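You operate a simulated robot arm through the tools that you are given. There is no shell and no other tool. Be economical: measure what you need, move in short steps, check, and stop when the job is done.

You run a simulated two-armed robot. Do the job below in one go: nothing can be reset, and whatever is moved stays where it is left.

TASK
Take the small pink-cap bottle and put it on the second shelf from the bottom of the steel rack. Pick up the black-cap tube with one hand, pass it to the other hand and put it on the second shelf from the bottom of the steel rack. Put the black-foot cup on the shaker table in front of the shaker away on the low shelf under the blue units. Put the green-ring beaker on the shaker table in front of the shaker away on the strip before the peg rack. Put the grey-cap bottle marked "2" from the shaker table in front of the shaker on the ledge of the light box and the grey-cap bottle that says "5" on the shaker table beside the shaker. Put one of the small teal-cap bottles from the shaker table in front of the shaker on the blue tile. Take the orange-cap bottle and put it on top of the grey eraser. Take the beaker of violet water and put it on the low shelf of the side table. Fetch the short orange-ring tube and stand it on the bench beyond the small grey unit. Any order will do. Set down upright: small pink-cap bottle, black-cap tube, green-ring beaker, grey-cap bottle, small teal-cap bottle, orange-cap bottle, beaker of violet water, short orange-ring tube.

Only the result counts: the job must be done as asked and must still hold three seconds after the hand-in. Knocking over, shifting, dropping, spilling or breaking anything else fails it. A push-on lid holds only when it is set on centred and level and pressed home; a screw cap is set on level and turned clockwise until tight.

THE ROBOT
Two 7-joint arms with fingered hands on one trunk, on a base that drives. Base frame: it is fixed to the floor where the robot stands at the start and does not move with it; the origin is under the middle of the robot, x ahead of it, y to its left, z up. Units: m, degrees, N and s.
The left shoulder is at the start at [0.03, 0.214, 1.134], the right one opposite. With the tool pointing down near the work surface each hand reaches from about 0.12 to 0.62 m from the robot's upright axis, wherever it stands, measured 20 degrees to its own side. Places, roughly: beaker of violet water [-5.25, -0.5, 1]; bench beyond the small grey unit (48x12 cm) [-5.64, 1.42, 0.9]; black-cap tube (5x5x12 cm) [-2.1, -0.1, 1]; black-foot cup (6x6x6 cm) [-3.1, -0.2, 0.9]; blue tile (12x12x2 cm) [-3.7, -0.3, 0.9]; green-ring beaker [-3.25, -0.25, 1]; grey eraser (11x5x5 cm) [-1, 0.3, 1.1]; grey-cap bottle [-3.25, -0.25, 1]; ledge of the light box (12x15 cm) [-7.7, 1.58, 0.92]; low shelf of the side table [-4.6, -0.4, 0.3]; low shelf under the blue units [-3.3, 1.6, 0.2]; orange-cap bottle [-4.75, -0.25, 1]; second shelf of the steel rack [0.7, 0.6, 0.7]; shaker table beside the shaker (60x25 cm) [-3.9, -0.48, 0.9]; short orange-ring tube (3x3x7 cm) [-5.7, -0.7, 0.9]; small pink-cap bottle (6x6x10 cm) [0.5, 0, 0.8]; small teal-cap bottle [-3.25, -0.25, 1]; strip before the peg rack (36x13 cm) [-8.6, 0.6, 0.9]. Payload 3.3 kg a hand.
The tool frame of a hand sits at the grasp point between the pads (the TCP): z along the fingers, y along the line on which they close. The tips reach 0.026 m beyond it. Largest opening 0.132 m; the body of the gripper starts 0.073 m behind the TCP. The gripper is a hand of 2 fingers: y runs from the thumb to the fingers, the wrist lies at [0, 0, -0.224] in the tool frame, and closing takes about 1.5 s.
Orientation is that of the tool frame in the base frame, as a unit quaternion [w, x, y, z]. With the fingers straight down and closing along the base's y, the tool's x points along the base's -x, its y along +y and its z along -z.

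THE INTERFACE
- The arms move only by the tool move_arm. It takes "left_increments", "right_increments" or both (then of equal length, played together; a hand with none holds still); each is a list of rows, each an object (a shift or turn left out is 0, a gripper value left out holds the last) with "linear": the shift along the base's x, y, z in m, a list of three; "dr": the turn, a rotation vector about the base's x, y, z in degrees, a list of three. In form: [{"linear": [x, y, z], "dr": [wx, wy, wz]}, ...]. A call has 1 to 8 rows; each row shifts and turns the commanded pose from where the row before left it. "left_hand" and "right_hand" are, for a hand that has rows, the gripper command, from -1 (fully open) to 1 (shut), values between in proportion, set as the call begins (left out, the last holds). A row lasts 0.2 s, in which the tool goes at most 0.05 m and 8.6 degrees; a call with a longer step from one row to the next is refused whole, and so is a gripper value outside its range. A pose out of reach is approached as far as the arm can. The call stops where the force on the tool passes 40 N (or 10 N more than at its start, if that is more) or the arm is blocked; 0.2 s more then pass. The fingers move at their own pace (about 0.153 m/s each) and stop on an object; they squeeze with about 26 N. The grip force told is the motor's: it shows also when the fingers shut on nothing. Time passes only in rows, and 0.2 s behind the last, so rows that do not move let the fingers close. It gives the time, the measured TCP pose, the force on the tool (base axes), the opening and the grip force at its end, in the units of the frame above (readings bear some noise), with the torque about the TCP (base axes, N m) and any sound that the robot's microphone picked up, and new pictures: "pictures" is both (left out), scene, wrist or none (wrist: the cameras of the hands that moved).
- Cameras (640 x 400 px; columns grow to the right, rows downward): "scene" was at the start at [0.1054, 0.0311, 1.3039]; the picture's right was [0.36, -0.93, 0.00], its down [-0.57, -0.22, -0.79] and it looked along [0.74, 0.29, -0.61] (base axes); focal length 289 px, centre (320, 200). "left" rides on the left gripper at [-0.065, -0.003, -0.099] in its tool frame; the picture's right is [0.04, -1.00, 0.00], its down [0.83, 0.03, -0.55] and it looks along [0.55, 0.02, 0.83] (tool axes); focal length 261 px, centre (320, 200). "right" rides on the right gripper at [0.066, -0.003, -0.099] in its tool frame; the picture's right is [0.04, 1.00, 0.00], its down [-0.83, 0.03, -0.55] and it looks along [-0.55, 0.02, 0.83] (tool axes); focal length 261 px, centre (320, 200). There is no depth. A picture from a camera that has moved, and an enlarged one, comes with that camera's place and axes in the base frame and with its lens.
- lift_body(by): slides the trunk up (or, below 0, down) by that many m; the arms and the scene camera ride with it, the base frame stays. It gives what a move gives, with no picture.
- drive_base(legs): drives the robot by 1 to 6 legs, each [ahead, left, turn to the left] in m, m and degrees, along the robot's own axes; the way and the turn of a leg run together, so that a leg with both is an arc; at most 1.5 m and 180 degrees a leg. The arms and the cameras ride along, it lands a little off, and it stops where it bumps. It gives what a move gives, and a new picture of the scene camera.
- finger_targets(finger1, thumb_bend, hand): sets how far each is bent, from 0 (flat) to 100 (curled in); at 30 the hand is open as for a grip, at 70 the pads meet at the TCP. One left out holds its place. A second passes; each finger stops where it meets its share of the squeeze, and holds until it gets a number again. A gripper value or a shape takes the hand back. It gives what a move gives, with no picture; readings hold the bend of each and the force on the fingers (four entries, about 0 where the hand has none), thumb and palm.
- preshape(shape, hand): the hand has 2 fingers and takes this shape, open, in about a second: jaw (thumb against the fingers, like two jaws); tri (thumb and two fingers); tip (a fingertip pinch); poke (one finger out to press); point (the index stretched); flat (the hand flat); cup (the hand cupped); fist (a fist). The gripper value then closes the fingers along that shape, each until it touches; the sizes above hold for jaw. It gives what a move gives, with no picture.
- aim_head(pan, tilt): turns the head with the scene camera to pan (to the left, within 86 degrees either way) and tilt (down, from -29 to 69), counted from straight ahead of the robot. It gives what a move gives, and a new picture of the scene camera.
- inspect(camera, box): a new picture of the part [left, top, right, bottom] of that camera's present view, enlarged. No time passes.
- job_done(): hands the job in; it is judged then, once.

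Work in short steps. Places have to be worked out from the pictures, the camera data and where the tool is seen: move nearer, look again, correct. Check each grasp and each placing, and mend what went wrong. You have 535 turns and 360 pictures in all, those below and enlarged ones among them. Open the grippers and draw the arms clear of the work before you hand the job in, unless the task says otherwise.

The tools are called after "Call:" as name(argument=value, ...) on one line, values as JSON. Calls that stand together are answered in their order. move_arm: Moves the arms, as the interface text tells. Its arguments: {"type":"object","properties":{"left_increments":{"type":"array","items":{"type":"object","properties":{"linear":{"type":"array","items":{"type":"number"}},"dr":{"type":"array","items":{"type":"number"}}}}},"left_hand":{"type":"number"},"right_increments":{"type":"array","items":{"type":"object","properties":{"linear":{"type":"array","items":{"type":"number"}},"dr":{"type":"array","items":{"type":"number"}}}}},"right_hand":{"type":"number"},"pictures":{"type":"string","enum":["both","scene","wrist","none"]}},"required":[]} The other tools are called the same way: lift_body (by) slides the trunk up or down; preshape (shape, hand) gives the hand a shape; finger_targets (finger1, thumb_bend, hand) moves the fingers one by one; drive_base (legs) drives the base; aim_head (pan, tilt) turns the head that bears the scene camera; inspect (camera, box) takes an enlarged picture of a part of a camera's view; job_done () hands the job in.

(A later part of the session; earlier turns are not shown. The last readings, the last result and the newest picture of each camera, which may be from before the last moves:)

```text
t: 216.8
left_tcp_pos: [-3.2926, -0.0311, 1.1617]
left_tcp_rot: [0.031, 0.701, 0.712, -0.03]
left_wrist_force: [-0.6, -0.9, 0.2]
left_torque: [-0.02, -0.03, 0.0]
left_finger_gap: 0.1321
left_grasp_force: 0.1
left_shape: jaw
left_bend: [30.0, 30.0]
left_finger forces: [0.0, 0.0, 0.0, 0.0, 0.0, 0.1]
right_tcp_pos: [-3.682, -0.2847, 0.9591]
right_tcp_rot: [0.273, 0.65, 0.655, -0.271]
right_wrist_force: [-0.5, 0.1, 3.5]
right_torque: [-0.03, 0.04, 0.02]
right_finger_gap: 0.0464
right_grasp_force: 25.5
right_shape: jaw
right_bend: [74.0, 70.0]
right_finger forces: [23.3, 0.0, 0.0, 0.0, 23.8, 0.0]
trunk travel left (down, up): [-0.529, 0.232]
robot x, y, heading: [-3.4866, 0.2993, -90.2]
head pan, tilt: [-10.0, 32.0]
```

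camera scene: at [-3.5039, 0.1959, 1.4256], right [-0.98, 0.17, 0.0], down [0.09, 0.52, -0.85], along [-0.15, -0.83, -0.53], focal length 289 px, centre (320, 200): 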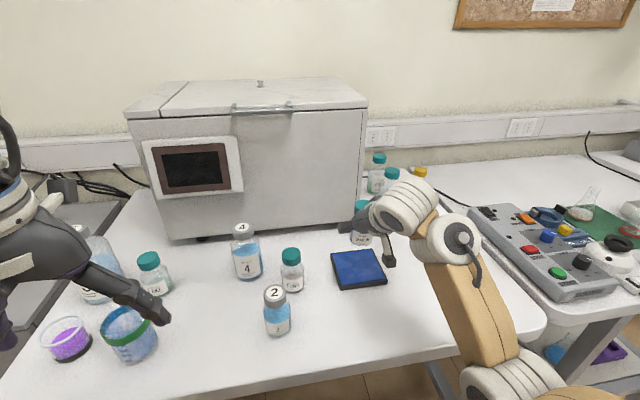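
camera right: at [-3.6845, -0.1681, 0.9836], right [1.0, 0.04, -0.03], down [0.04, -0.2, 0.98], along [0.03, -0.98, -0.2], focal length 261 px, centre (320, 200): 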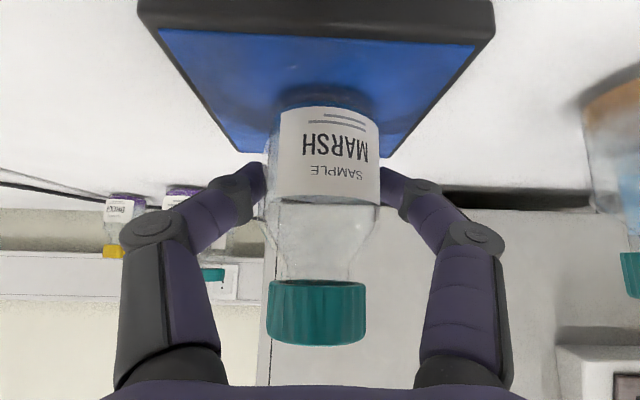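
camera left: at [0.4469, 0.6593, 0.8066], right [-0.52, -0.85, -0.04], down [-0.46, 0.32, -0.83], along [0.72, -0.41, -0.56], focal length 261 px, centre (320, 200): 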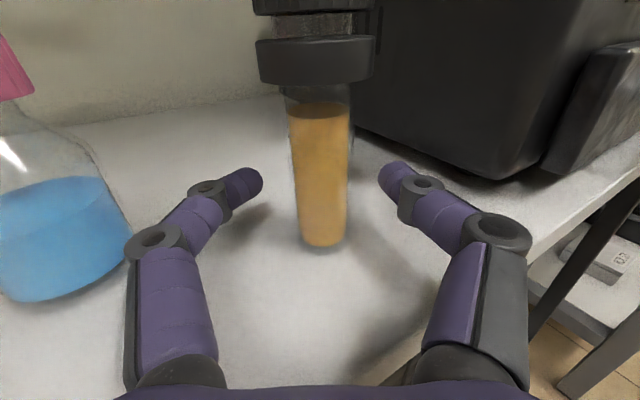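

Contact. Release and withdraw along the tool axis.

Call:
move_arm(right_increments=[{}, {}, {}, {}], right_hand=-0.3, pictures="none")

Call:
move_arm(right_increments=[{"linear": [0, 0.025, 0.025]}, {"linear": [0, 0.034, 0.034]}, {"linear": [0, 0.034, 0.034]}, {"linear": [0, 0.02, 0.045]}, {"linear": [0, 0, 0.045]}], pictures="both")

```text
t: 217.8
left_tcp_pos: [-3.2922, -0.0316, 1.1624]
left_tcp_rot: [0.032, 0.701, 0.712, -0.03]
left_wrist_force: [-0.1, 0.9, -0.1]
left_torque: [0.02, -0.01, 0.03]
left_finger_gap: 0.132
left_grasp_force: 0.1
left_shape: jaw
left_bend: [30.0, 30.0]
left_finger forces: [0.0, 0.0, 0.0, 0.0, 0.1, 0.1]
right_tcp_pos: [-3.6816, -0.2839, 0.9575]
right_tcp_rot: [0.272, 0.65, 0.656, -0.27]
right_wrist_force: [-0.2, 0.5, -0.7]
right_torque: [0.01, -0.05, -0.02]
right_finger_gap: 0.0854
right_grasp_force: 0.0
right_shape: jaw
right_bend: [70.0, 63.0]
right_finger forces: [0.1, 0.0, 0.0, 0.1, 0.0, 0.0]
trunk travel left (down, up): [-0.529, 0.232]
robot x, y, heading: [-3.4864, 0.3007, -90.0]
head pan, tilt: [-10.0, 32.0]
```

```text
t: 219.0
left_tcp_pos: [-3.2917, -0.0302, 1.1613]
left_tcp_rot: [0.032, 0.701, 0.711, -0.03]
left_wrist_force: [0.2, -0.1, -0.9]
left_torque: [-0.02, 0.0, 0.0]
left_finger_gap: 0.1319
left_grasp_force: 0.0
left_shape: jaw
left_bend: [30.0, 30.0]
left_finger forces: [0.0, 0.1, 0.1, 0.1, 0.0, 0.0]
right_tcp_pos: [-3.6821, -0.1735, 1.0947]
right_tcp_rot: [0.275, 0.649, 0.655, -0.272]
right_wrist_force: [0.7, 0.7, -0.6]
right_torque: [0.02, 0.02, 0.0]
right_finger_gap: 0.0856
right_grasp_force: 0.1
right_shape: jaw
right_bend: [70.0, 63.0]
right_finger forces: [0.1, 0.0, 0.0, 0.0, 0.0, 0.0]
right hand out of reach, approached as far as the arm can: row 4, 5
trunk travel left (down, up): [-0.529, 0.232]
robot x, y, heading: [-3.4856, 0.3014, -90.3]
head pan, tilt: [-10.0, 32.0]
camera scene: at [-3.5035, 0.1963, 1.4256], right [-0.98, 0.18, 0.0], down [0.09, 0.52, -0.85], along [-0.15, -0.83, -0.53], focal length 289 px, centre (320, 200)
camera right: at [-3.6851, -0.0577, 1.1172], right [1.0, 0.04, -0.03], down [0.04, -0.19, 0.98], along [0.03, -0.98, -0.19], focal length 261 px, centre (320, 200)
```

scene: 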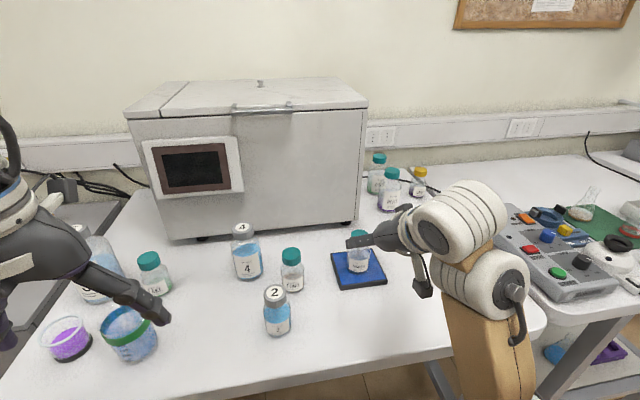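
right: 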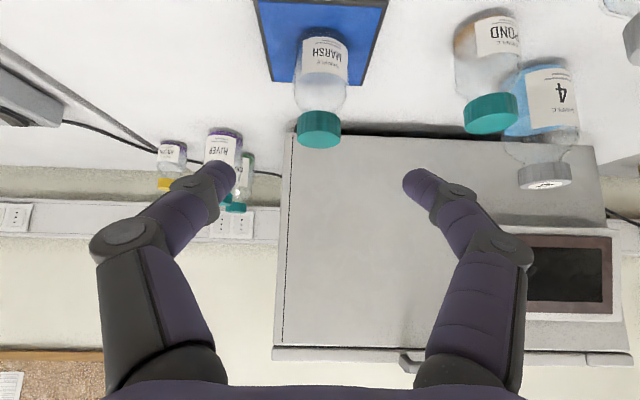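

MARSH stands on the tile. Next bottle 5: I back off and strafe left so it is in front of the right hand.

Call:
drive_base(legs=[[-0.28, 0, 0], [0, 0.56, 0.2]])

Call:
inspect(camera="right", box=[0, 0, 640, 400])

```text
t: 223.7
left_tcp_pos: [-2.7477, 0.2404, 1.1619]
left_tcp_rot: [0.031, 0.705, 0.708, -0.031]
left_wrist_force: [-0.1, -0.7, -0.1]
left_torque: [-0.02, 0.05, -0.01]
left_finger_gap: 0.1317
left_grasp_force: 0.1
left_shape: jaw
left_bend: [30.0, 30.0]
left_finger forces: [0.1, 0.0, 0.0, 0.0, 0.1, 0.0]
right_tcp_pos: [-3.14, 0.0996, 1.0941]
right_tcp_rot: [0.273, 0.652, 0.652, -0.274]
right_wrist_force: [-0.8, 0.4, -1.2]
right_torque: [0.0, 0.04, -0.04]
right_finger_gap: 0.0856
right_grasp_force: 0.1
right_shape: jaw
right_bend: [70.0, 63.0]
right_finger forces: [0.0, 0.0, 0.0, 0.0, 0.1, 0.1]
trunk travel left (down, up): [-0.529, 0.232]
robot x, y, heading: [-2.9417, 0.5691, -90.4]
head pan, tilt: [-10.0, 32.0]
camera scene: at [-2.9585, 0.4681, 1.4256], right [-0.98, 0.18, 0.0], down [0.1, 0.52, -0.85], along [-0.16, -0.83, -0.53], focal length 289 px, centre (320, 200)
```

scene: 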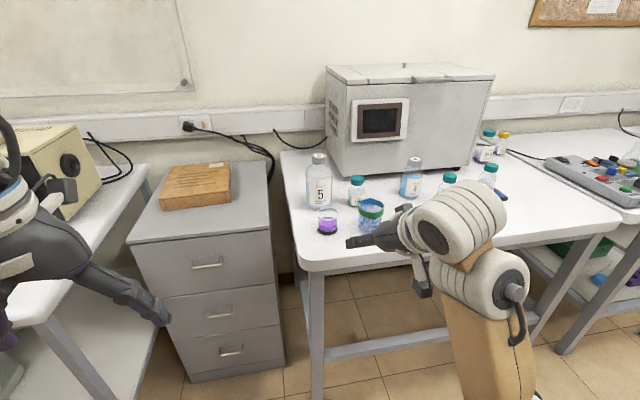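

```text
1.00 times, centred on (320, 200) of right (not enlarged: the box is as wide or as high as the picture)
camera zoom: at [-3.1421, 0.2152, 1.1169], right [1.0, 0.03, -0.03], down [0.03, -0.19, 0.98], along [0.02, -0.98, -0.19], focal length 261 px, centre (320, 200)
```

zoom: 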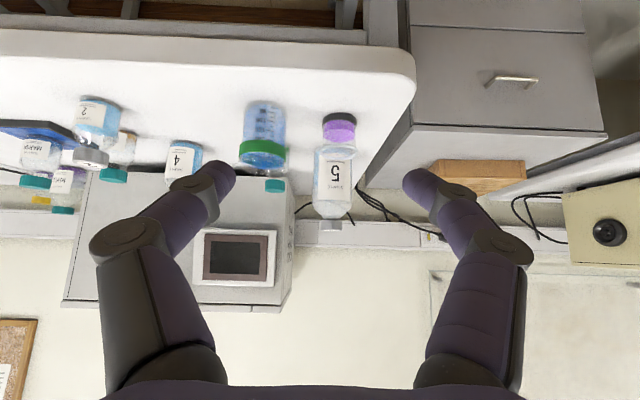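

Bottle 5 is at about (−3.105, −0.325), Ø≈7 cm. I drive 0.31 m ahead with the hand above the cup, then look.

Call:
drive_base(legs=[[0.31, 0, 0.4]])

Call:
move_arm(right_increments=[{"linear": [0.02, 0, 0]}, {"linear": [0.015, 0, 0]}, {}], right_hand=-1, pictures="wrist")

```text
t: 225.7
left_tcp_pos: [-2.7494, -0.0612, 1.1634]
left_tcp_rot: [0.031, 0.703, 0.71, -0.029]
left_wrist_force: [-0.5, 0.1, -0.4]
left_torque: [-0.01, -0.02, -0.02]
left_finger_gap: 0.1319
left_grasp_force: 0.0
left_shape: jaw
left_bend: [30.0, 30.0]
left_finger forces: [0.0, 0.0, 0.0, 0.0, 0.0, 0.0]
right_tcp_pos: [-3.1419, -0.204, 1.0945]
right_tcp_rot: [0.274, 0.651, 0.653, -0.274]
right_wrist_force: [0.0, -0.7, -1.4]
right_torque: [0.02, 0.0, 0.03]
right_finger_gap: 0.0858
right_grasp_force: 0.0
right_shape: jaw
right_bend: [70.0, 63.0]
right_finger forces: [0.0, 0.0, 0.0, 0.1, 0.0, 0.0]
trunk travel left (down, up): [-0.529, 0.232]
robot x, y, heading: [-2.9436, 0.2711, -90.1]
head pan, tilt: [-10.0, 32.0]
camera scene: at [-2.961, 0.1652, 1.4255], right [-0.98, 0.18, 0.0], down [0.09, 0.52, -0.85], along [-0.15, -0.83, -0.53], focal length 289 px, centre (320, 200)
```

scene: 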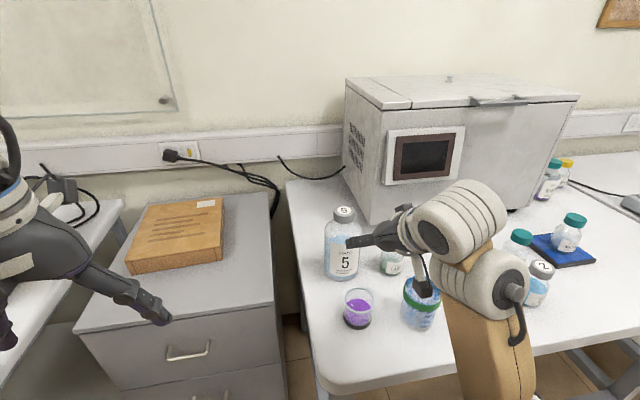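

```text
t: 226.5
left_tcp_pos: [-2.7505, -0.0608, 1.1627]
left_tcp_rot: [0.031, 0.703, 0.71, -0.03]
left_wrist_force: [1.3, 0.2, -0.1]
left_torque: [0.04, -0.02, 0.0]
left_finger_gap: 0.132
left_grasp_force: 0.1
left_shape: jaw
left_bend: [30.0, 30.0]
left_finger forces: [0.0, 0.0, 0.0, 0.1, 0.0, 0.0]
right_tcp_pos: [-3.1056, -0.2045, 1.0954]
right_tcp_rot: [0.274, 0.651, 0.653, -0.274]
right_wrist_force: [0.0, -0.1, 0.2]
right_torque: [0.0, 0.0, 0.0]
right_finger_gap: 0.1317
right_grasp_force: 0.1
right_shape: jaw
right_bend: [30.0, 30.0]
right_finger forces: [0.0, 0.0, 0.0, 0.0, 0.0, 0.0]
trunk travel left (down, up): [-0.529, 0.232]
robot x, y, heading: [-2.9433, 0.2733, -90.5]
head pan, tilt: [-10.0, 32.0]
camera right: at [-3.1075, -0.0877, 1.1169], right [1.0, 0.03, -0.03], down [0.03, -0.19, 0.98], along [0.03, -0.98, -0.19], focal length 261 px, centre (320, 200)
```

right: 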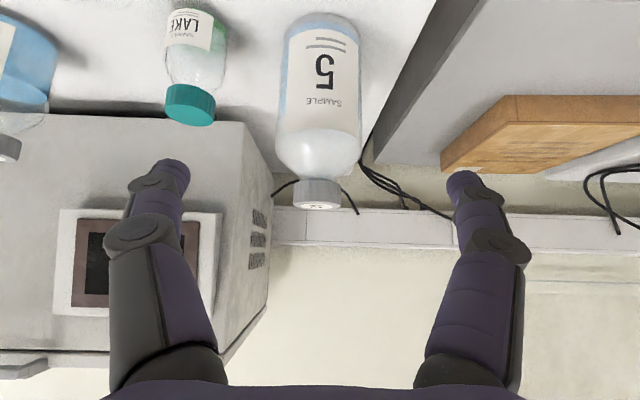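

Aligned: bottle 5 axis near (−3.104, −0.325). I advance along the tool axis with a slightly narrower opening.

Call:
move_arm(right_increments=[{"linear": [0.001, -0.03, -0.028]}, {"linear": [0, -0.03, -0.028]}, {"linear": [0, -0.025, -0.025]}, {}], right_hand=-0.78, pictures="wrist")

```text
t: 227.5
left_tcp_pos: [-2.7499, -0.0609, 1.1622]
left_tcp_rot: [0.031, 0.704, 0.709, -0.03]
left_wrist_force: [-0.4, -0.2, -0.1]
left_torque: [0.01, -0.02, -0.01]
left_finger_gap: 0.1322
left_grasp_force: 0.2
left_shape: jaw
left_bend: [30.0, 30.0]
left_finger forces: [0.0, 0.1, 0.0, 0.1, 0.1, 0.0]
right_tcp_pos: [-3.1044, -0.2891, 1.0113]
right_tcp_rot: [0.275, 0.649, 0.654, -0.272]
right_wrist_force: [0.7, 0.3, 0.3]
right_torque: [0.0, 0.0, 0.05]
right_finger_gap: 0.1176
right_grasp_force: 0.0
right_shape: jaw
right_bend: [49.0, 31.0]
right_finger forces: [0.1, 0.0, 0.1, 0.1, 0.0, 0.0]
trunk travel left (down, up): [-0.529, 0.232]
robot x, y, heading: [-2.9454, 0.2684, -90.7]
head pan, tilt: [-10.0, 32.0]
camera right: at [-3.106, -0.1732, 1.0329], right [1.0, 0.03, -0.03], down [0.04, -0.19, 0.98], along [0.03, -0.98, -0.19], focal length 261 px, centre (320, 200)
```

right: 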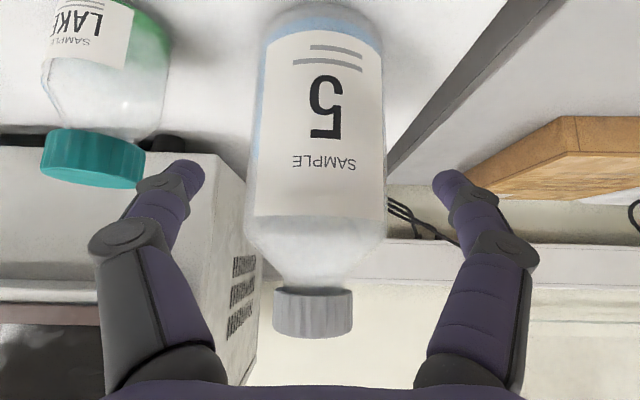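

Bottle Ø≈8 cm. Final advance to z≈0.977 and close.

Call:
move_arm(right_increments=[{"linear": [0, -0.019, -0.018]}, {"linear": [0, -0.018, -0.017]}, {}], pictures="none")

Call:
move_arm(right_increments=[{}, {}, {}, {}, {}, {}], right_hand=1, pictures="wrist")

```text
t: 228.3
left_tcp_pos: [-2.7496, -0.0611, 1.1623]
left_tcp_rot: [0.031, 0.703, 0.71, -0.03]
left_wrist_force: [-0.3, -0.3, 0.1]
left_torque: [0.03, 0.05, 0.01]
left_finger_gap: 0.1321
left_grasp_force: 0.0
left_shape: jaw
left_bend: [30.0, 30.0]
left_finger forces: [0.1, 0.1, 0.1, 0.0, 0.0, 0.0]
right_tcp_pos: [-3.1063, -0.326, 0.9778]
right_tcp_rot: [0.275, 0.65, 0.653, -0.273]
right_wrist_force: [-0.2, -0.3, 0.3]
right_torque: [0.0, 0.02, 0.01]
right_finger_gap: 0.1177
right_grasp_force: 0.1
right_shape: jaw
right_bend: [49.0, 31.0]
right_finger forces: [0.0, 0.0, 0.0, 0.0, 0.0, 0.0]
trunk travel left (down, up): [-0.529, 0.232]
robot x, y, heading: [-2.9469, 0.2712, -90.3]
head pan, tilt: [-10.0, 32.0]
```

```text
t: 229.7
left_tcp_pos: [-2.7491, -0.0618, 1.1626]
left_tcp_rot: [0.032, 0.702, 0.711, -0.03]
left_wrist_force: [-0.5, 0.8, 0.2]
left_torque: [-0.03, 0.02, 0.0]
left_finger_gap: 0.1318
left_grasp_force: 0.0
left_shape: jaw
left_bend: [30.0, 30.0]
left_finger forces: [0.0, 0.1, 0.0, 0.0, 0.1, 0.0]
right_tcp_pos: [-3.1066, -0.3268, 0.9779]
right_tcp_rot: [0.274, 0.651, 0.653, -0.273]
right_wrist_force: [0.3, -1.3, -0.6]
right_torque: [-0.04, 0.0, -0.03]
right_finger_gap: 0.0771
right_grasp_force: 25.6
right_shape: jaw
right_bend: [71.0, 70.0]
right_finger forces: [23.4, 0.1, 0.0, 0.0, 23.8, 0.1]
trunk travel left (down, up): [-0.529, 0.232]
robot x, y, heading: [-2.9446, 0.2703, -90.3]
head pan, tilt: [-10.0, 32.0]
camera right: at [-3.1092, -0.2103, 0.9997], right [1.0, 0.03, -0.03], down [0.03, -0.19, 0.98], along [0.03, -0.98, -0.19], focal length 261 px, centre (320, 200)
```

right: 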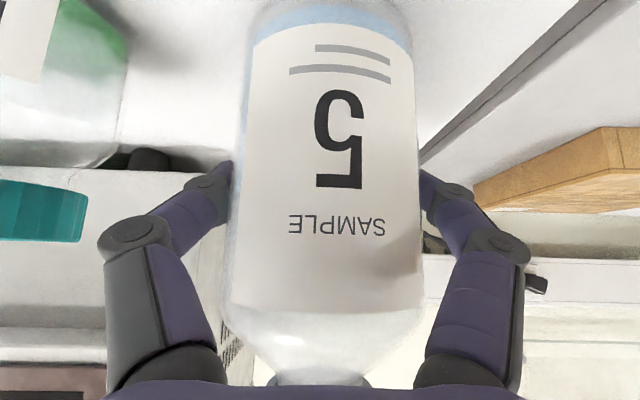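

Held at 77 mm. I lift using the trunk, then back away so the bottle clears the cup.

Call:
lift_body(by=0.13)

Call:
drive_base(legs=[[-0.4, 0, 0]])

```text
t: 231.3
left_tcp_pos: [-2.7486, -0.0612, 1.2923]
left_tcp_rot: [0.032, 0.703, 0.71, -0.03]
left_wrist_force: [0.9, 0.6, 0.9]
left_torque: [0.0, 0.0, 0.03]
left_finger_gap: 0.1322
left_grasp_force: 0.0
left_shape: jaw
left_bend: [30.0, 30.0]
left_finger forces: [0.1, 0.0, 0.0, 0.0, 0.0, 0.0]
right_tcp_pos: [-3.1054, -0.3265, 1.1075]
right_tcp_rot: [0.275, 0.65, 0.654, -0.272]
right_wrist_force: [0.7, -0.5, -5.0]
right_torque: [0.02, 0.0, 0.02]
right_finger_gap: 0.0766
right_grasp_force: 25.9
right_shape: jaw
right_bend: [71.0, 70.0]
right_finger forces: [23.4, 0.0, 0.0, 0.1, 23.8, 0.0]
trunk travel left (down, up): [-0.659, 0.102]
robot x, y, heading: [-2.9446, 0.2733, -90.1]
head pan, tilt: [-10.0, 32.0]
```

```text
t: 233.8
left_tcp_pos: [-2.749, 0.3412, 1.2929]
left_tcp_rot: [0.031, 0.708, 0.705, -0.03]
left_wrist_force: [-0.1, 0.1, 0.1]
left_torque: [-0.01, 0.02, 0.01]
left_finger_gap: 0.1316
left_grasp_force: 0.1
left_shape: jaw
left_bend: [30.0, 30.0]
left_finger forces: [0.1, 0.0, 0.0, 0.0, 0.0, 0.0]
right_tcp_pos: [-3.1081, 0.0799, 1.1086]
right_tcp_rot: [0.273, 0.654, 0.649, -0.275]
right_wrist_force: [0.9, 0.4, -4.0]
right_torque: [-0.01, 0.01, -0.01]
right_finger_gap: 0.0765
right_grasp_force: 26.5
right_shape: jaw
right_bend: [71.0, 70.0]
right_finger forces: [23.4, 0.1, 0.0, 0.0, 24.0, 0.0]
trunk travel left (down, up): [-0.659, 0.102]
robot x, y, heading: [-2.9401, 0.6728, -90.7]
head pan, tilt: [-10.0, 32.0]
camera scene: at [-2.9579, 0.5745, 1.5557], right [-0.98, 0.19, 0.0], down [0.1, 0.52, -0.85], along [-0.16, -0.83, -0.53], focal length 289 px, centre (320, 200)
```

scene: 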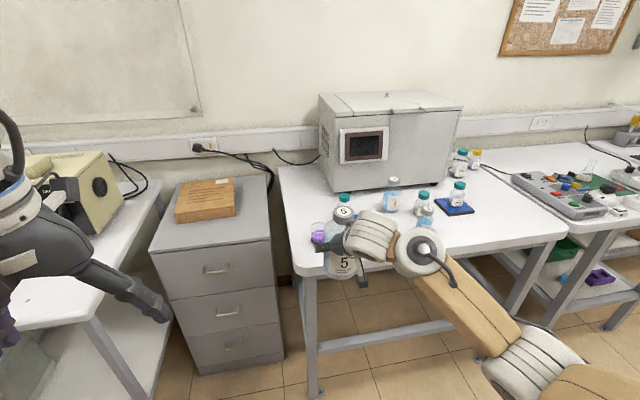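

Strafing right to line up with the free area beside the shaker.

Call:
drive_base(legs=[[0, -0.77, 0.7]])

Call:
inspect(camera="scene", box=[120, 60, 440, 260])

```text
t: 237.9
left_tcp_pos: [-3.5097, 0.3512, 1.2913]
left_tcp_rot: [0.032, 0.704, 0.709, -0.03]
left_wrist_force: [-1.1, 0.3, 0.0]
left_torque: [-0.01, -0.01, 0.0]
left_finger_gap: 0.1319
left_grasp_force: 0.1
left_shape: jaw
left_bend: [30.0, 30.0]
left_finger forces: [0.0, 0.0, 0.0, 0.0, 0.1, 0.0]
right_tcp_pos: [-3.8678, 0.0893, 1.1077]
right_tcp_rot: [0.274, 0.651, 0.653, -0.273]
right_wrist_force: [0.9, 0.2, -5.4]
right_torque: [0.01, -0.01, 0.0]
right_finger_gap: 0.0767
right_grasp_force: 25.9
right_shape: jaw
right_bend: [71.0, 70.0]
right_finger forces: [23.3, 0.1, 0.0, 0.1, 23.9, 0.0]
trunk travel left (down, up): [-0.659, 0.102]
robot x, y, heading: [-3.7038, 0.6857, -90.3]
head pan, tilt: [-10.0, 32.0]
camera scene: at [-3.7216, 0.5831, 1.5556], right [-0.98, 0.18, 0.0], down [0.1, 0.52, -0.85], along [-0.15, -0.83, -0.53], focal length 289 px, centre (320, 200)
```

scene: 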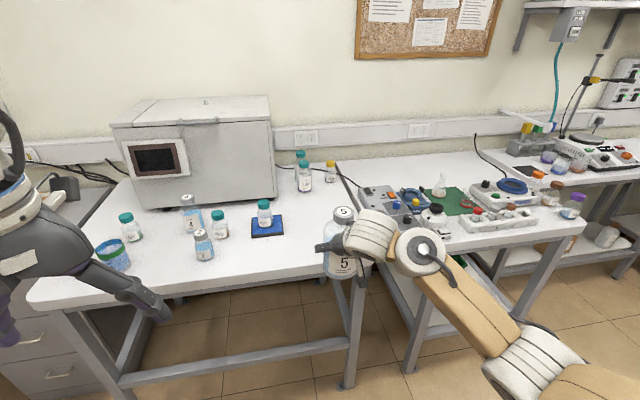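

```text
2.00 times, centred on (280, 160) of scene
camera zoom: at [-3.7216, 0.5831, 1.5556], right [-0.98, 0.18, 0.0], down [0.1, 0.52, -0.85], along [-0.15, -0.83, -0.53], focal length 578 px, centre (400, 280)
```

zoom: 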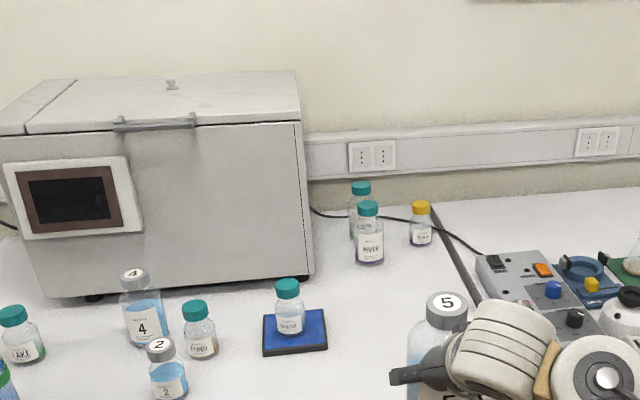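

The free area is x −3.76…−4.04; target (−3.9, −0.36). Driving ahead 0.44 m.

Call:
drive_base(legs=[[0.43, -0.03, 0.3]])

Call:
inspect(camera="right", box=[0, 0, 640, 400])

```text
t: 240.5
left_tcp_pos: [-3.5384, -0.0692, 1.2919]
left_tcp_rot: [0.031, 0.7, 0.713, -0.029]
left_wrist_force: [-0.3, -0.2, -0.2]
left_torque: [0.02, 0.0, 0.01]
left_finger_gap: 0.1319
left_grasp_force: 0.1
left_shape: jaw
left_bend: [30.0, 30.0]
left_finger forces: [0.1, 0.0, 0.0, 0.0, 0.0, 0.0]
right_tcp_pos: [-3.8908, -0.3351, 1.1075]
right_tcp_rot: [0.275, 0.648, 0.656, -0.272]
right_wrist_force: [0.1, -0.2, -4.7]
right_torque: [0.05, 0.02, 0.0]
right_finger_gap: 0.0767
right_grasp_force: 25.9
right_shape: jaw
right_bend: [71.0, 70.0]
right_finger forces: [23.4, 0.0, 0.0, 0.1, 23.9, 0.0]
trunk travel left (down, up): [-0.659, 0.102]
robot x, y, heading: [-3.7336, 0.2619, -89.9]
head pan, tilt: [-10.0, 32.0]
camera scene: at [-3.7509, 0.1608, 1.5556], right [-0.99, 0.17, 0.0], down [0.09, 0.52, -0.85], along [-0.14, -0.83, -0.53], focal length 289 px, centre (320, 200)
```

scene: 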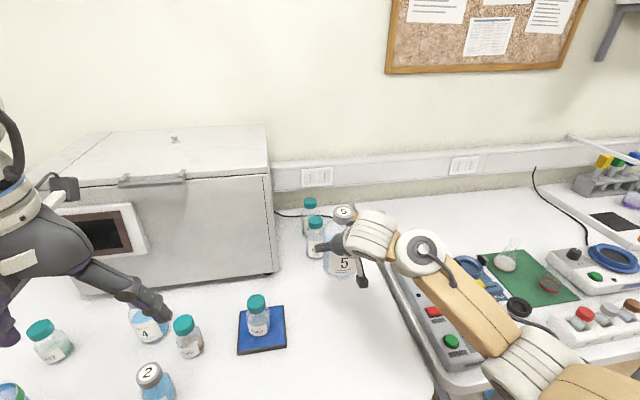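

```text
1.00 times, centred on (320, 200) of right (not enlarged: the box is as wide or as high as the picture)
camera zoom: at [-3.8941, -0.2194, 1.1301], right [1.0, 0.04, -0.03], down [0.04, -0.19, 0.98], along [0.03, -0.98, -0.19], focal length 261 px, centre (320, 200)
```

zoom: 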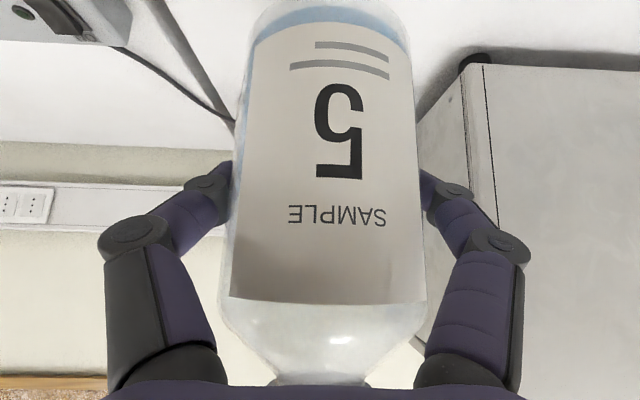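

I nudge 3 cm deeper and lower with the trunk.

Call:
move_arm(right_increments=[{"linear": [-0.005, -0.03, 0]}, {}], pictures="none")

Call:
lift_body(by=-0.118)

Call:
inspect(camera="scene", box=[160, 120, 480, 320])

```text
t: 241.1
left_tcp_pos: [-3.5368, -0.0676, 1.293]
left_tcp_rot: [0.032, 0.7, 0.713, -0.029]
left_wrist_force: [0.1, -0.1, -0.4]
left_torque: [0.0, -0.03, 0.01]
left_finger_gap: 0.1321
left_grasp_force: 0.1
left_shape: jaw
left_bend: [30.0, 30.0]
left_finger forces: [0.0, 0.0, 0.1, 0.0, 0.0, 0.0]
right_tcp_pos: [-3.8966, -0.363, 1.1084]
right_tcp_rot: [0.275, 0.648, 0.656, -0.272]
right_wrist_force: [0.4, 0.8, -4.1]
right_torque: [0.03, 0.05, 0.01]
right_finger_gap: 0.0766
right_grasp_force: 25.7
right_shape: jaw
right_bend: [71.0, 70.0]
right_finger forces: [23.5, 0.0, 0.0, 0.0, 23.9, 0.0]
trunk travel left (down, up): [-0.659, 0.102]
robot x, y, heading: [-3.733, 0.2634, -89.8]
head pan, tilt: [-10.0, 32.0]
```

```text
t: 242.6
left_tcp_pos: [-3.5382, -0.0683, 1.1743]
left_tcp_rot: [0.032, 0.7, 0.712, -0.03]
left_wrist_force: [0.1, 0.5, -0.7]
left_torque: [0.02, 0.01, -0.05]
left_finger_gap: 0.1317
left_grasp_force: 0.0
left_shape: jaw
left_bend: [30.0, 30.0]
left_finger forces: [0.0, 0.1, 0.0, 0.0, 0.0, 0.0]
right_tcp_pos: [-3.8962, -0.3655, 0.991]
right_tcp_rot: [0.276, 0.647, 0.657, -0.272]
right_wrist_force: [0.7, -0.4, -4.7]
right_torque: [0.0, 0.03, -0.04]
right_finger_gap: 0.0763
right_grasp_force: 25.5
right_shape: jaw
right_bend: [71.0, 70.0]
right_finger forces: [23.4, 0.1, 0.1, 0.1, 23.8, 0.1]
trunk travel left (down, up): [-0.541, 0.22]
robot x, y, heading: [-3.7354, 0.264, -89.8]
head pan, tilt: [-10.0, 32.0]
```

```text
2.00 times, centred on (320, 220) of scene
camera zoom: at [-3.7508, 0.1586, 1.4377], right [-0.99, 0.17, 0.0], down [0.09, 0.52, -0.85], along [-0.14, -0.84, -0.53], focal length 578 px, centre (320, 160)
```

zoom: 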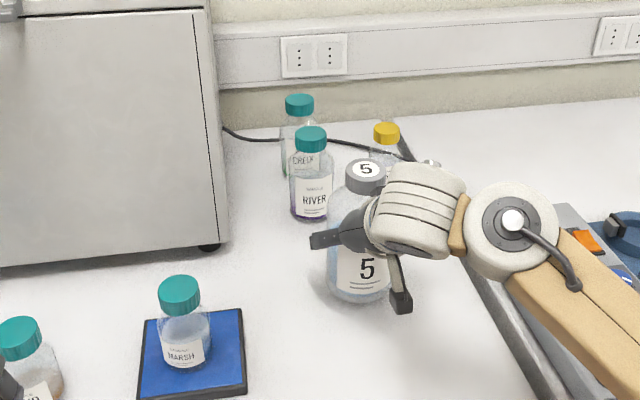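

Lowering the last centimetre by small trunk steps.

Call:
lift_body(by=-0.01)

Call:
lift_body(by=-0.004)

```text
t: 243.2
left_tcp_pos: [-3.5375, -0.0668, 1.1633]
left_tcp_rot: [0.032, 0.7, 0.713, -0.03]
left_wrist_force: [1.0, 0.0, 0.3]
left_torque: [-0.02, -0.01, -0.01]
left_finger_gap: 0.1321
left_grasp_force: 0.1
left_shape: jaw
left_bend: [30.0, 30.0]
left_finger forces: [0.0, 0.0, 0.0, 0.1, 0.1, 0.0]
right_tcp_pos: [-3.8958, -0.3652, 0.98]
right_tcp_rot: [0.275, 0.648, 0.656, -0.272]
right_wrist_force: [0.3, -0.5, -4.7]
right_torque: [0.0, 0.01, -0.03]
right_finger_gap: 0.0766
right_grasp_force: 26.2
right_shape: jaw
right_bend: [71.0, 70.0]
right_finger forces: [23.4, 0.0, 0.0, 0.0, 24.0, 0.1]
trunk travel left (down, up): [-0.531, 0.23]
robot x, y, heading: [-3.7328, 0.2603, -89.8]
head pan, tilt: [-10.0, 32.0]
```

```text
t: 243.7
left_tcp_pos: [-3.5379, -0.0666, 1.1607]
left_tcp_rot: [0.031, 0.7, 0.713, -0.031]
left_wrist_force: [0.1, -0.4, -0.2]
left_torque: [0.01, -0.03, 0.02]
left_finger_gap: 0.1322
left_grasp_force: 0.1
left_shape: jaw
left_bend: [30.0, 30.0]
left_finger forces: [0.0, 0.0, 0.0, 0.1, 0.0, 0.0]
right_tcp_pos: [-3.8951, -0.3648, 0.977]
right_tcp_rot: [0.276, 0.648, 0.656, -0.273]
right_wrist_force: [-0.6, -1.8, 2.1]
right_torque: [0.01, 0.05, 0.01]
right_finger_gap: 0.0768
right_grasp_force: 26.1
right_shape: jaw
right_bend: [71.0, 70.0]
right_finger forces: [23.6, 0.0, 0.1, 0.0, 24.6, 0.0]
trunk travel left (down, up): [-0.527, 0.234]
robot x, y, heading: [-3.7354, 0.2611, -89.9]
head pan, tilt: [-10.0, 32.0]
```

Contact. Release and withdraw.

Call:
move_arm(right_increments=[{}, {}, {}, {}], right_hand=-0.75, pictures="none")

Call:
move_arm(right_increments=[{"linear": [0, 0.025, 0.025]}, {"linear": [0, 0.034, 0.034]}, {"linear": [0, 0.03, 0.03]}, {"linear": [0, 0.03, 0.03]}], pictures="none")

Call:
drive_base(legs=[[-0.3, 0, 0]])

```text
t: 244.7
left_tcp_pos: [-3.5374, -0.0673, 1.16]
left_tcp_rot: [0.032, 0.7, 0.713, -0.03]
left_wrist_force: [-0.9, -0.3, 0.8]
left_torque: [-0.01, 0.0, -0.02]
left_finger_gap: 0.1318
left_grasp_force: 0.0
left_shape: jaw
left_bend: [30.0, 30.0]
left_finger forces: [0.0, 0.1, 0.0, 0.0, 0.0, 0.0]
right_tcp_pos: [-3.8957, -0.3642, 0.9764]
right_tcp_rot: [0.275, 0.648, 0.656, -0.271]
right_wrist_force: [0.1, 0.6, 0.5]
right_torque: [0.01, 0.02, -0.04]
right_finger_gap: 0.1154
right_grasp_force: 0.1
right_shape: jaw
right_bend: [51.0, 33.0]
right_finger forces: [0.0, 0.1, 0.0, 0.0, 0.0, 0.0]
trunk travel left (down, up): [-0.527, 0.234]
robot x, y, heading: [-3.7316, 0.2609, -90.2]
head pan, tilt: [-10.0, 32.0]
```

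```text
t: 245.7
left_tcp_pos: [-3.5368, -0.0663, 1.1605]
left_tcp_rot: [0.033, 0.7, 0.712, -0.03]
left_wrist_force: [-0.4, -0.3, 0.4]
left_torque: [0.03, 0.01, -0.01]
left_finger_gap: 0.132
left_grasp_force: 0.0
left_shape: jaw
left_bend: [30.0, 30.0]
left_finger forces: [0.1, 0.0, 0.0, 0.0, 0.1, 0.1]
right_tcp_pos: [-3.9107, -0.2456, 1.0923]
right_tcp_rot: [0.265, 0.65, 0.653, -0.283]
right_wrist_force: [0.1, -0.2, -1.1]
right_torque: [-0.02, -0.01, 0.02]
right_finger_gap: 0.1152
right_grasp_force: 0.1
right_shape: jaw
right_bend: [51.0, 33.0]
right_finger forces: [0.1, 0.1, 0.0, 0.1, 0.0, 0.0]
trunk travel left (down, up): [-0.527, 0.234]
robot x, y, heading: [-3.7376, 0.2592, -90.1]
head pan, tilt: [-10.0, 32.0]
```

```text
t: 247.7
left_tcp_pos: [-3.5355, 0.232, 1.1603]
left_tcp_rot: [0.032, 0.696, 0.716, -0.03]
left_wrist_force: [0.3, 0.1, -0.2]
left_torque: [0.0, -0.03, -0.03]
left_finger_gap: 0.132
left_grasp_force: 0.1
left_shape: jaw
left_bend: [30.0, 30.0]
left_finger forces: [0.1, 0.0, 0.0, 0.0, 0.1, 0.0]
right_tcp_pos: [-3.9056, 0.046, 1.0938]
right_tcp_rot: [0.268, 0.646, 0.657, -0.281]
right_wrist_force: [0.6, 0.3, -0.2]
right_torque: [0.0, 0.02, 0.02]
right_finger_gap: 0.1158
right_grasp_force: 0.1
right_shape: jaw
right_bend: [51.0, 33.0]
right_finger forces: [0.0, 0.0, 0.0, 0.1, 0.1, 0.0]
trunk travel left (down, up): [-0.527, 0.234]
robot x, y, heading: [-3.7404, 0.5564, -89.1]
head pan, tilt: [-10.0, 32.0]
camera scene: at [-3.7522, 0.4545, 1.4237], right [-0.99, 0.16, 0.0], down [0.08, 0.52, -0.85], along [-0.13, -0.84, -0.53], focal length 289 px, centre (320, 200)
```

scene: 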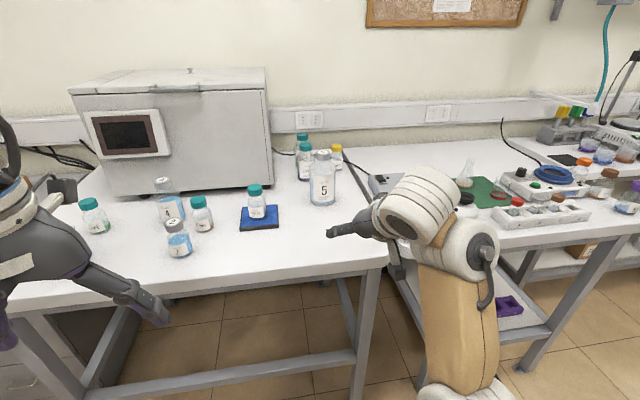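

Bottle 5 stands beside the shaker. Next the black-foot cup: I strafe left to put it before the right hand.

Call:
drive_base(legs=[[0, 0.8, -0.9], [0.1, 0, 0]])

Call:
inspect(camera="right", box=[0, 0, 640, 400])

```text
t: 252.8
left_tcp_pos: [-2.7334, 0.1422, 1.1599]
left_tcp_rot: [0.031, 0.697, 0.716, -0.029]
left_wrist_force: [0.1, -0.4, 0.5]
left_torque: [0.07, -0.01, -0.01]
left_finger_gap: 0.132
left_grasp_force: 0.1
left_shape: jaw
left_bend: [30.0, 30.0]
left_finger forces: [0.1, 0.0, 0.1, 0.1, 0.0, 0.1]
right_tcp_pos: [-3.1041, -0.0419, 1.0918]
right_tcp_rot: [0.266, 0.648, 0.656, -0.282]
right_wrist_force: [0.0, -0.5, 0.2]
right_torque: [0.02, 0.02, -0.02]
right_finger_gap: 0.1153
right_grasp_force: 0.0
right_shape: jaw
right_bend: [51.0, 33.0]
right_finger forces: [0.0, 0.1, 0.0, 0.1, 0.0, 0.0]
trunk travel left (down, up): [-0.527, 0.234]
robot x, y, heading: [-2.935, 0.4693, -89.3]
head pan, tilt: [-10.0, 32.0]
camera scene: at [-2.9493, 0.3657, 1.4235], right [-0.99, 0.16, 0.0], down [0.08, 0.52, -0.85], along [-0.14, -0.84, -0.53], focal length 289 px, centre (320, 200)
```

scene: 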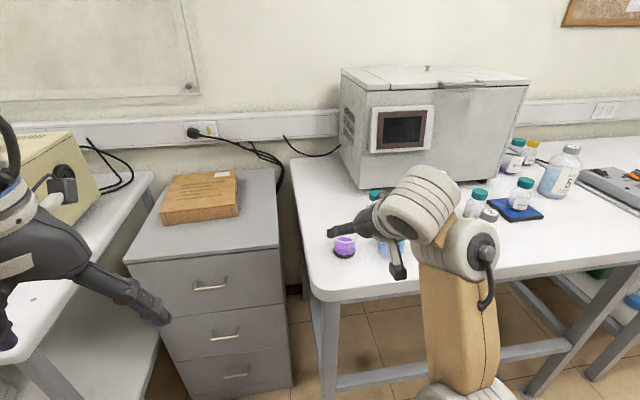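

```text
1.00 times, centred on (320, 200) of right (not enlarged: the box is as wide or as high as the picture)
camera zoom: at [-3.1061, 0.0749, 1.1143], right [1.0, 0.03, -0.06], down [0.06, -0.19, 0.98], along [0.02, -0.98, -0.19], focal length 261 px, centre (320, 200)
```

zoom: 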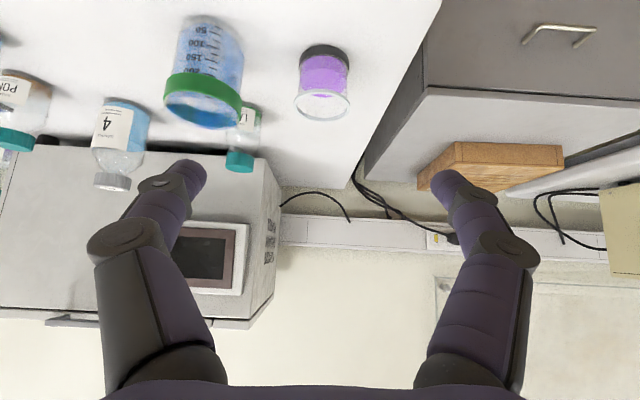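

Cup at about (−3.103, −0.183), rim z≈0.958. I drive 8 cm ahead and descend along the tool axis.

Call:
drive_base(legs=[[0.08, 0, -0.7]])

Call:
move_arm(right_increments=[{"linear": [0, 0, -0.035], "dr": [0.5, -1.4, 0]}, {"linear": [0, 0, -0.035]}, {"linear": [0, -0.005, -0.03]}, {}], right_hand=-0.4, pictures="wrist")

```text
t: 253.8
left_tcp_pos: [-2.7367, 0.0599, 1.1602]
left_tcp_rot: [0.032, 0.701, 0.712, -0.03]
left_wrist_force: [0.3, -0.2, -0.1]
left_torque: [0.03, -0.01, 0.05]
left_finger_gap: 0.1316
left_grasp_force: 0.1
left_shape: jaw
left_bend: [30.0, 30.0]
left_finger forces: [0.1, 0.0, 0.0, 0.0, 0.0, 0.1]
right_tcp_pos: [-3.1096, -0.1206, 1.0912]
right_tcp_rot: [0.264, 0.651, 0.653, -0.284]
right_wrist_force: [0.1, 0.1, -0.3]
right_torque: [0.04, -0.01, 0.02]
right_finger_gap: 0.1152
right_grasp_force: 0.0
right_shape: jaw
right_bend: [51.0, 33.0]
right_finger forces: [0.0, 0.1, 0.1, 0.1, 0.1, 0.0]
trunk travel left (down, up): [-0.527, 0.234]
robot x, y, heading: [-2.9334, 0.3898, -89.9]
head pan, tilt: [-10.0, 32.0]
camera scene: at [-2.9498, 0.2855, 1.4235], right [-0.99, 0.17, 0.0], down [0.09, 0.52, -0.85], along [-0.14, -0.83, -0.53], focal length 289 px, centre (320, 200)
```

scene: 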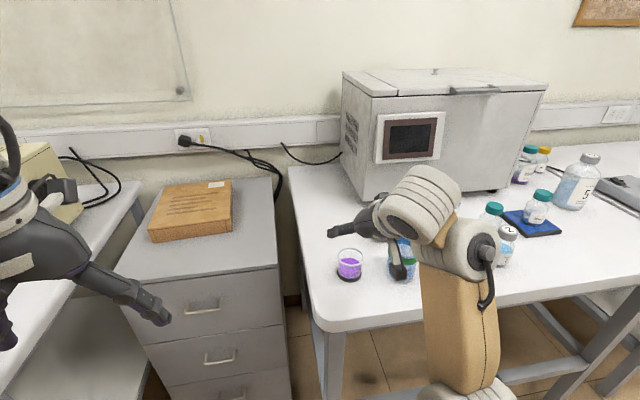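

```text
t: 254.8
left_tcp_pos: [-2.736, 0.0609, 1.1605]
left_tcp_rot: [0.031, 0.7, 0.713, -0.03]
left_wrist_force: [0.8, 0.6, -0.1]
left_torque: [0.0, -0.02, -0.01]
left_finger_gap: 0.1317
left_grasp_force: 0.2
left_shape: jaw
left_bend: [30.0, 30.0]
left_finger forces: [0.0, 0.0, 0.0, 0.0, 0.0, 0.1]
right_tcp_pos: [-3.1096, -0.1269, 0.9941]
right_tcp_rot: [0.271, 0.655, 0.65, -0.274]
right_wrist_force: [0.6, -0.9, -0.3]
right_torque: [0.02, 0.0, 0.0]
right_finger_gap: 0.0929
right_grasp_force: 0.1
right_shape: jaw
right_bend: [67.0, 56.0]
right_finger forces: [0.1, 0.0, 0.0, 0.0, 0.0, 0.1]
trunk travel left (down, up): [-0.527, 0.234]
robot x, y, heading: [-2.9366, 0.3908, -89.9]
head pan, tilt: [-10.0, 32.0]
camera right: at [-3.1101, -0.0097, 1.017], right [1.0, 0.02, -0.03], down [0.03, -0.2, 0.98], along [0.01, -0.98, -0.2], focal length 261 px, centre (320, 200)
```

right: 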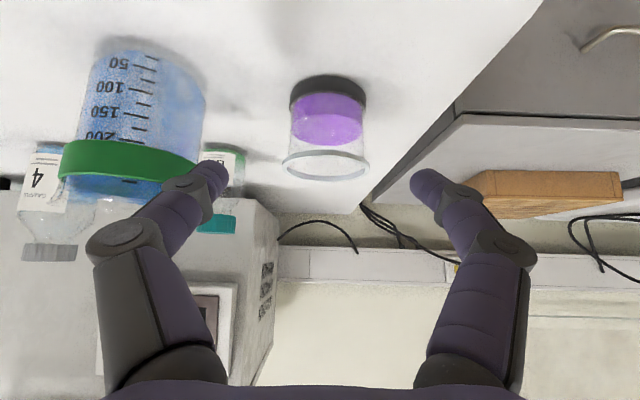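

Cup axis refined to (−3.104, −0.195). Advancing.

Call:
move_arm(right_increments=[{"linear": [0.005, -0.024, -0.022]}, {"linear": [0, -0.024, -0.022]}, {"linear": [0, -0.018, -0.018]}, {}], pictures="wrist")

```text
t: 255.8
left_tcp_pos: [-2.736, 0.0618, 1.161]
left_tcp_rot: [0.032, 0.7, 0.713, -0.03]
left_wrist_force: [0.4, -0.1, 0.6]
left_torque: [-0.01, 0.0, 0.02]
left_finger_gap: 0.1318
left_grasp_force: 0.0
left_shape: jaw
left_bend: [30.0, 30.0]
left_finger forces: [0.0, 0.0, 0.0, 0.1, 0.1, 0.1]
right_tcp_pos: [-3.1045, -0.1912, 0.9313]
right_tcp_rot: [0.269, 0.656, 0.65, -0.274]
right_wrist_force: [0.2, 0.1, -0.4]
right_torque: [-0.01, -0.03, 0.01]
right_finger_gap: 0.0928
right_grasp_force: 0.0
right_shape: jaw
right_bend: [67.0, 56.0]
right_finger forces: [0.0, 0.0, 0.0, 0.1, 0.0, 0.0]
trunk travel left (down, up): [-0.527, 0.234]
robot x, y, heading: [-2.9306, 0.3908, -89.5]
head pan, tilt: [-10.0, 32.0]
camera right: at [-3.1045, -0.0743, 0.9533], right [1.0, 0.02, -0.03], down [0.03, -0.19, 0.98], along [0.01, -0.98, -0.2], focal length 261 px, centre (320, 200)
```

right: 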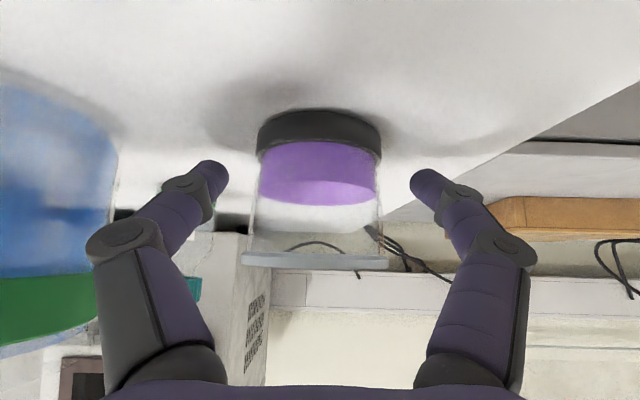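

Centred. Closing on the cup.

Call:
move_arm(right_increments=[{}, {}, {}, {}, {}, {}], right_hand=1, pictures="wrist")

```text
t: 257.2
left_tcp_pos: [-2.7367, 0.0613, 1.1596]
left_tcp_rot: [0.032, 0.7, 0.712, -0.03]
left_wrist_force: [0.7, 0.7, 0.0]
left_torque: [0.0, 0.03, 0.03]
left_finger_gap: 0.1319
left_grasp_force: 0.1
left_shape: jaw
left_bend: [30.0, 30.0]
left_finger forces: [0.0, 0.1, 0.1, 0.0, 0.0, 0.0]
right_tcp_pos: [-3.1028, -0.1904, 0.9302]
right_tcp_rot: [0.27, 0.655, 0.65, -0.274]
right_wrist_force: [0.4, 0.3, 0.3]
right_torque: [0.0, -0.01, 0.01]
right_finger_gap: 0.0459
right_grasp_force: 25.5
right_shape: jaw
right_bend: [74.0, 70.0]
right_finger forces: [22.9, 0.0, 0.0, 0.0, 21.9, 0.0]
trunk travel left (down, up): [-0.527, 0.234]
robot x, y, heading: [-2.9364, 0.3927, -89.9]
head pan, tilt: [-10.0, 32.0]
camera right: at [-3.1043, -0.0743, 0.9533], right [1.0, 0.02, -0.03], down [0.03, -0.2, 0.98], along [0.01, -0.98, -0.2], focal length 261 px, centre (320, 200)
```

right: 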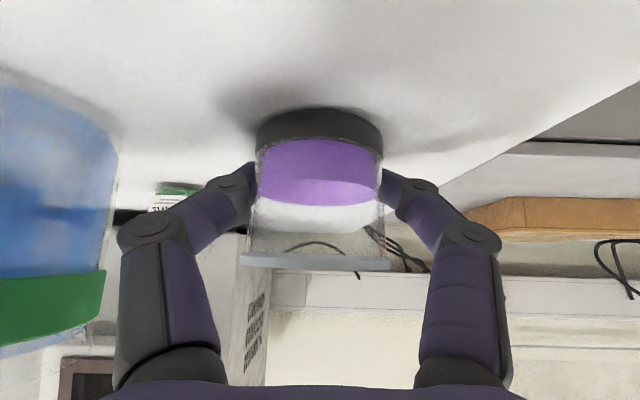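

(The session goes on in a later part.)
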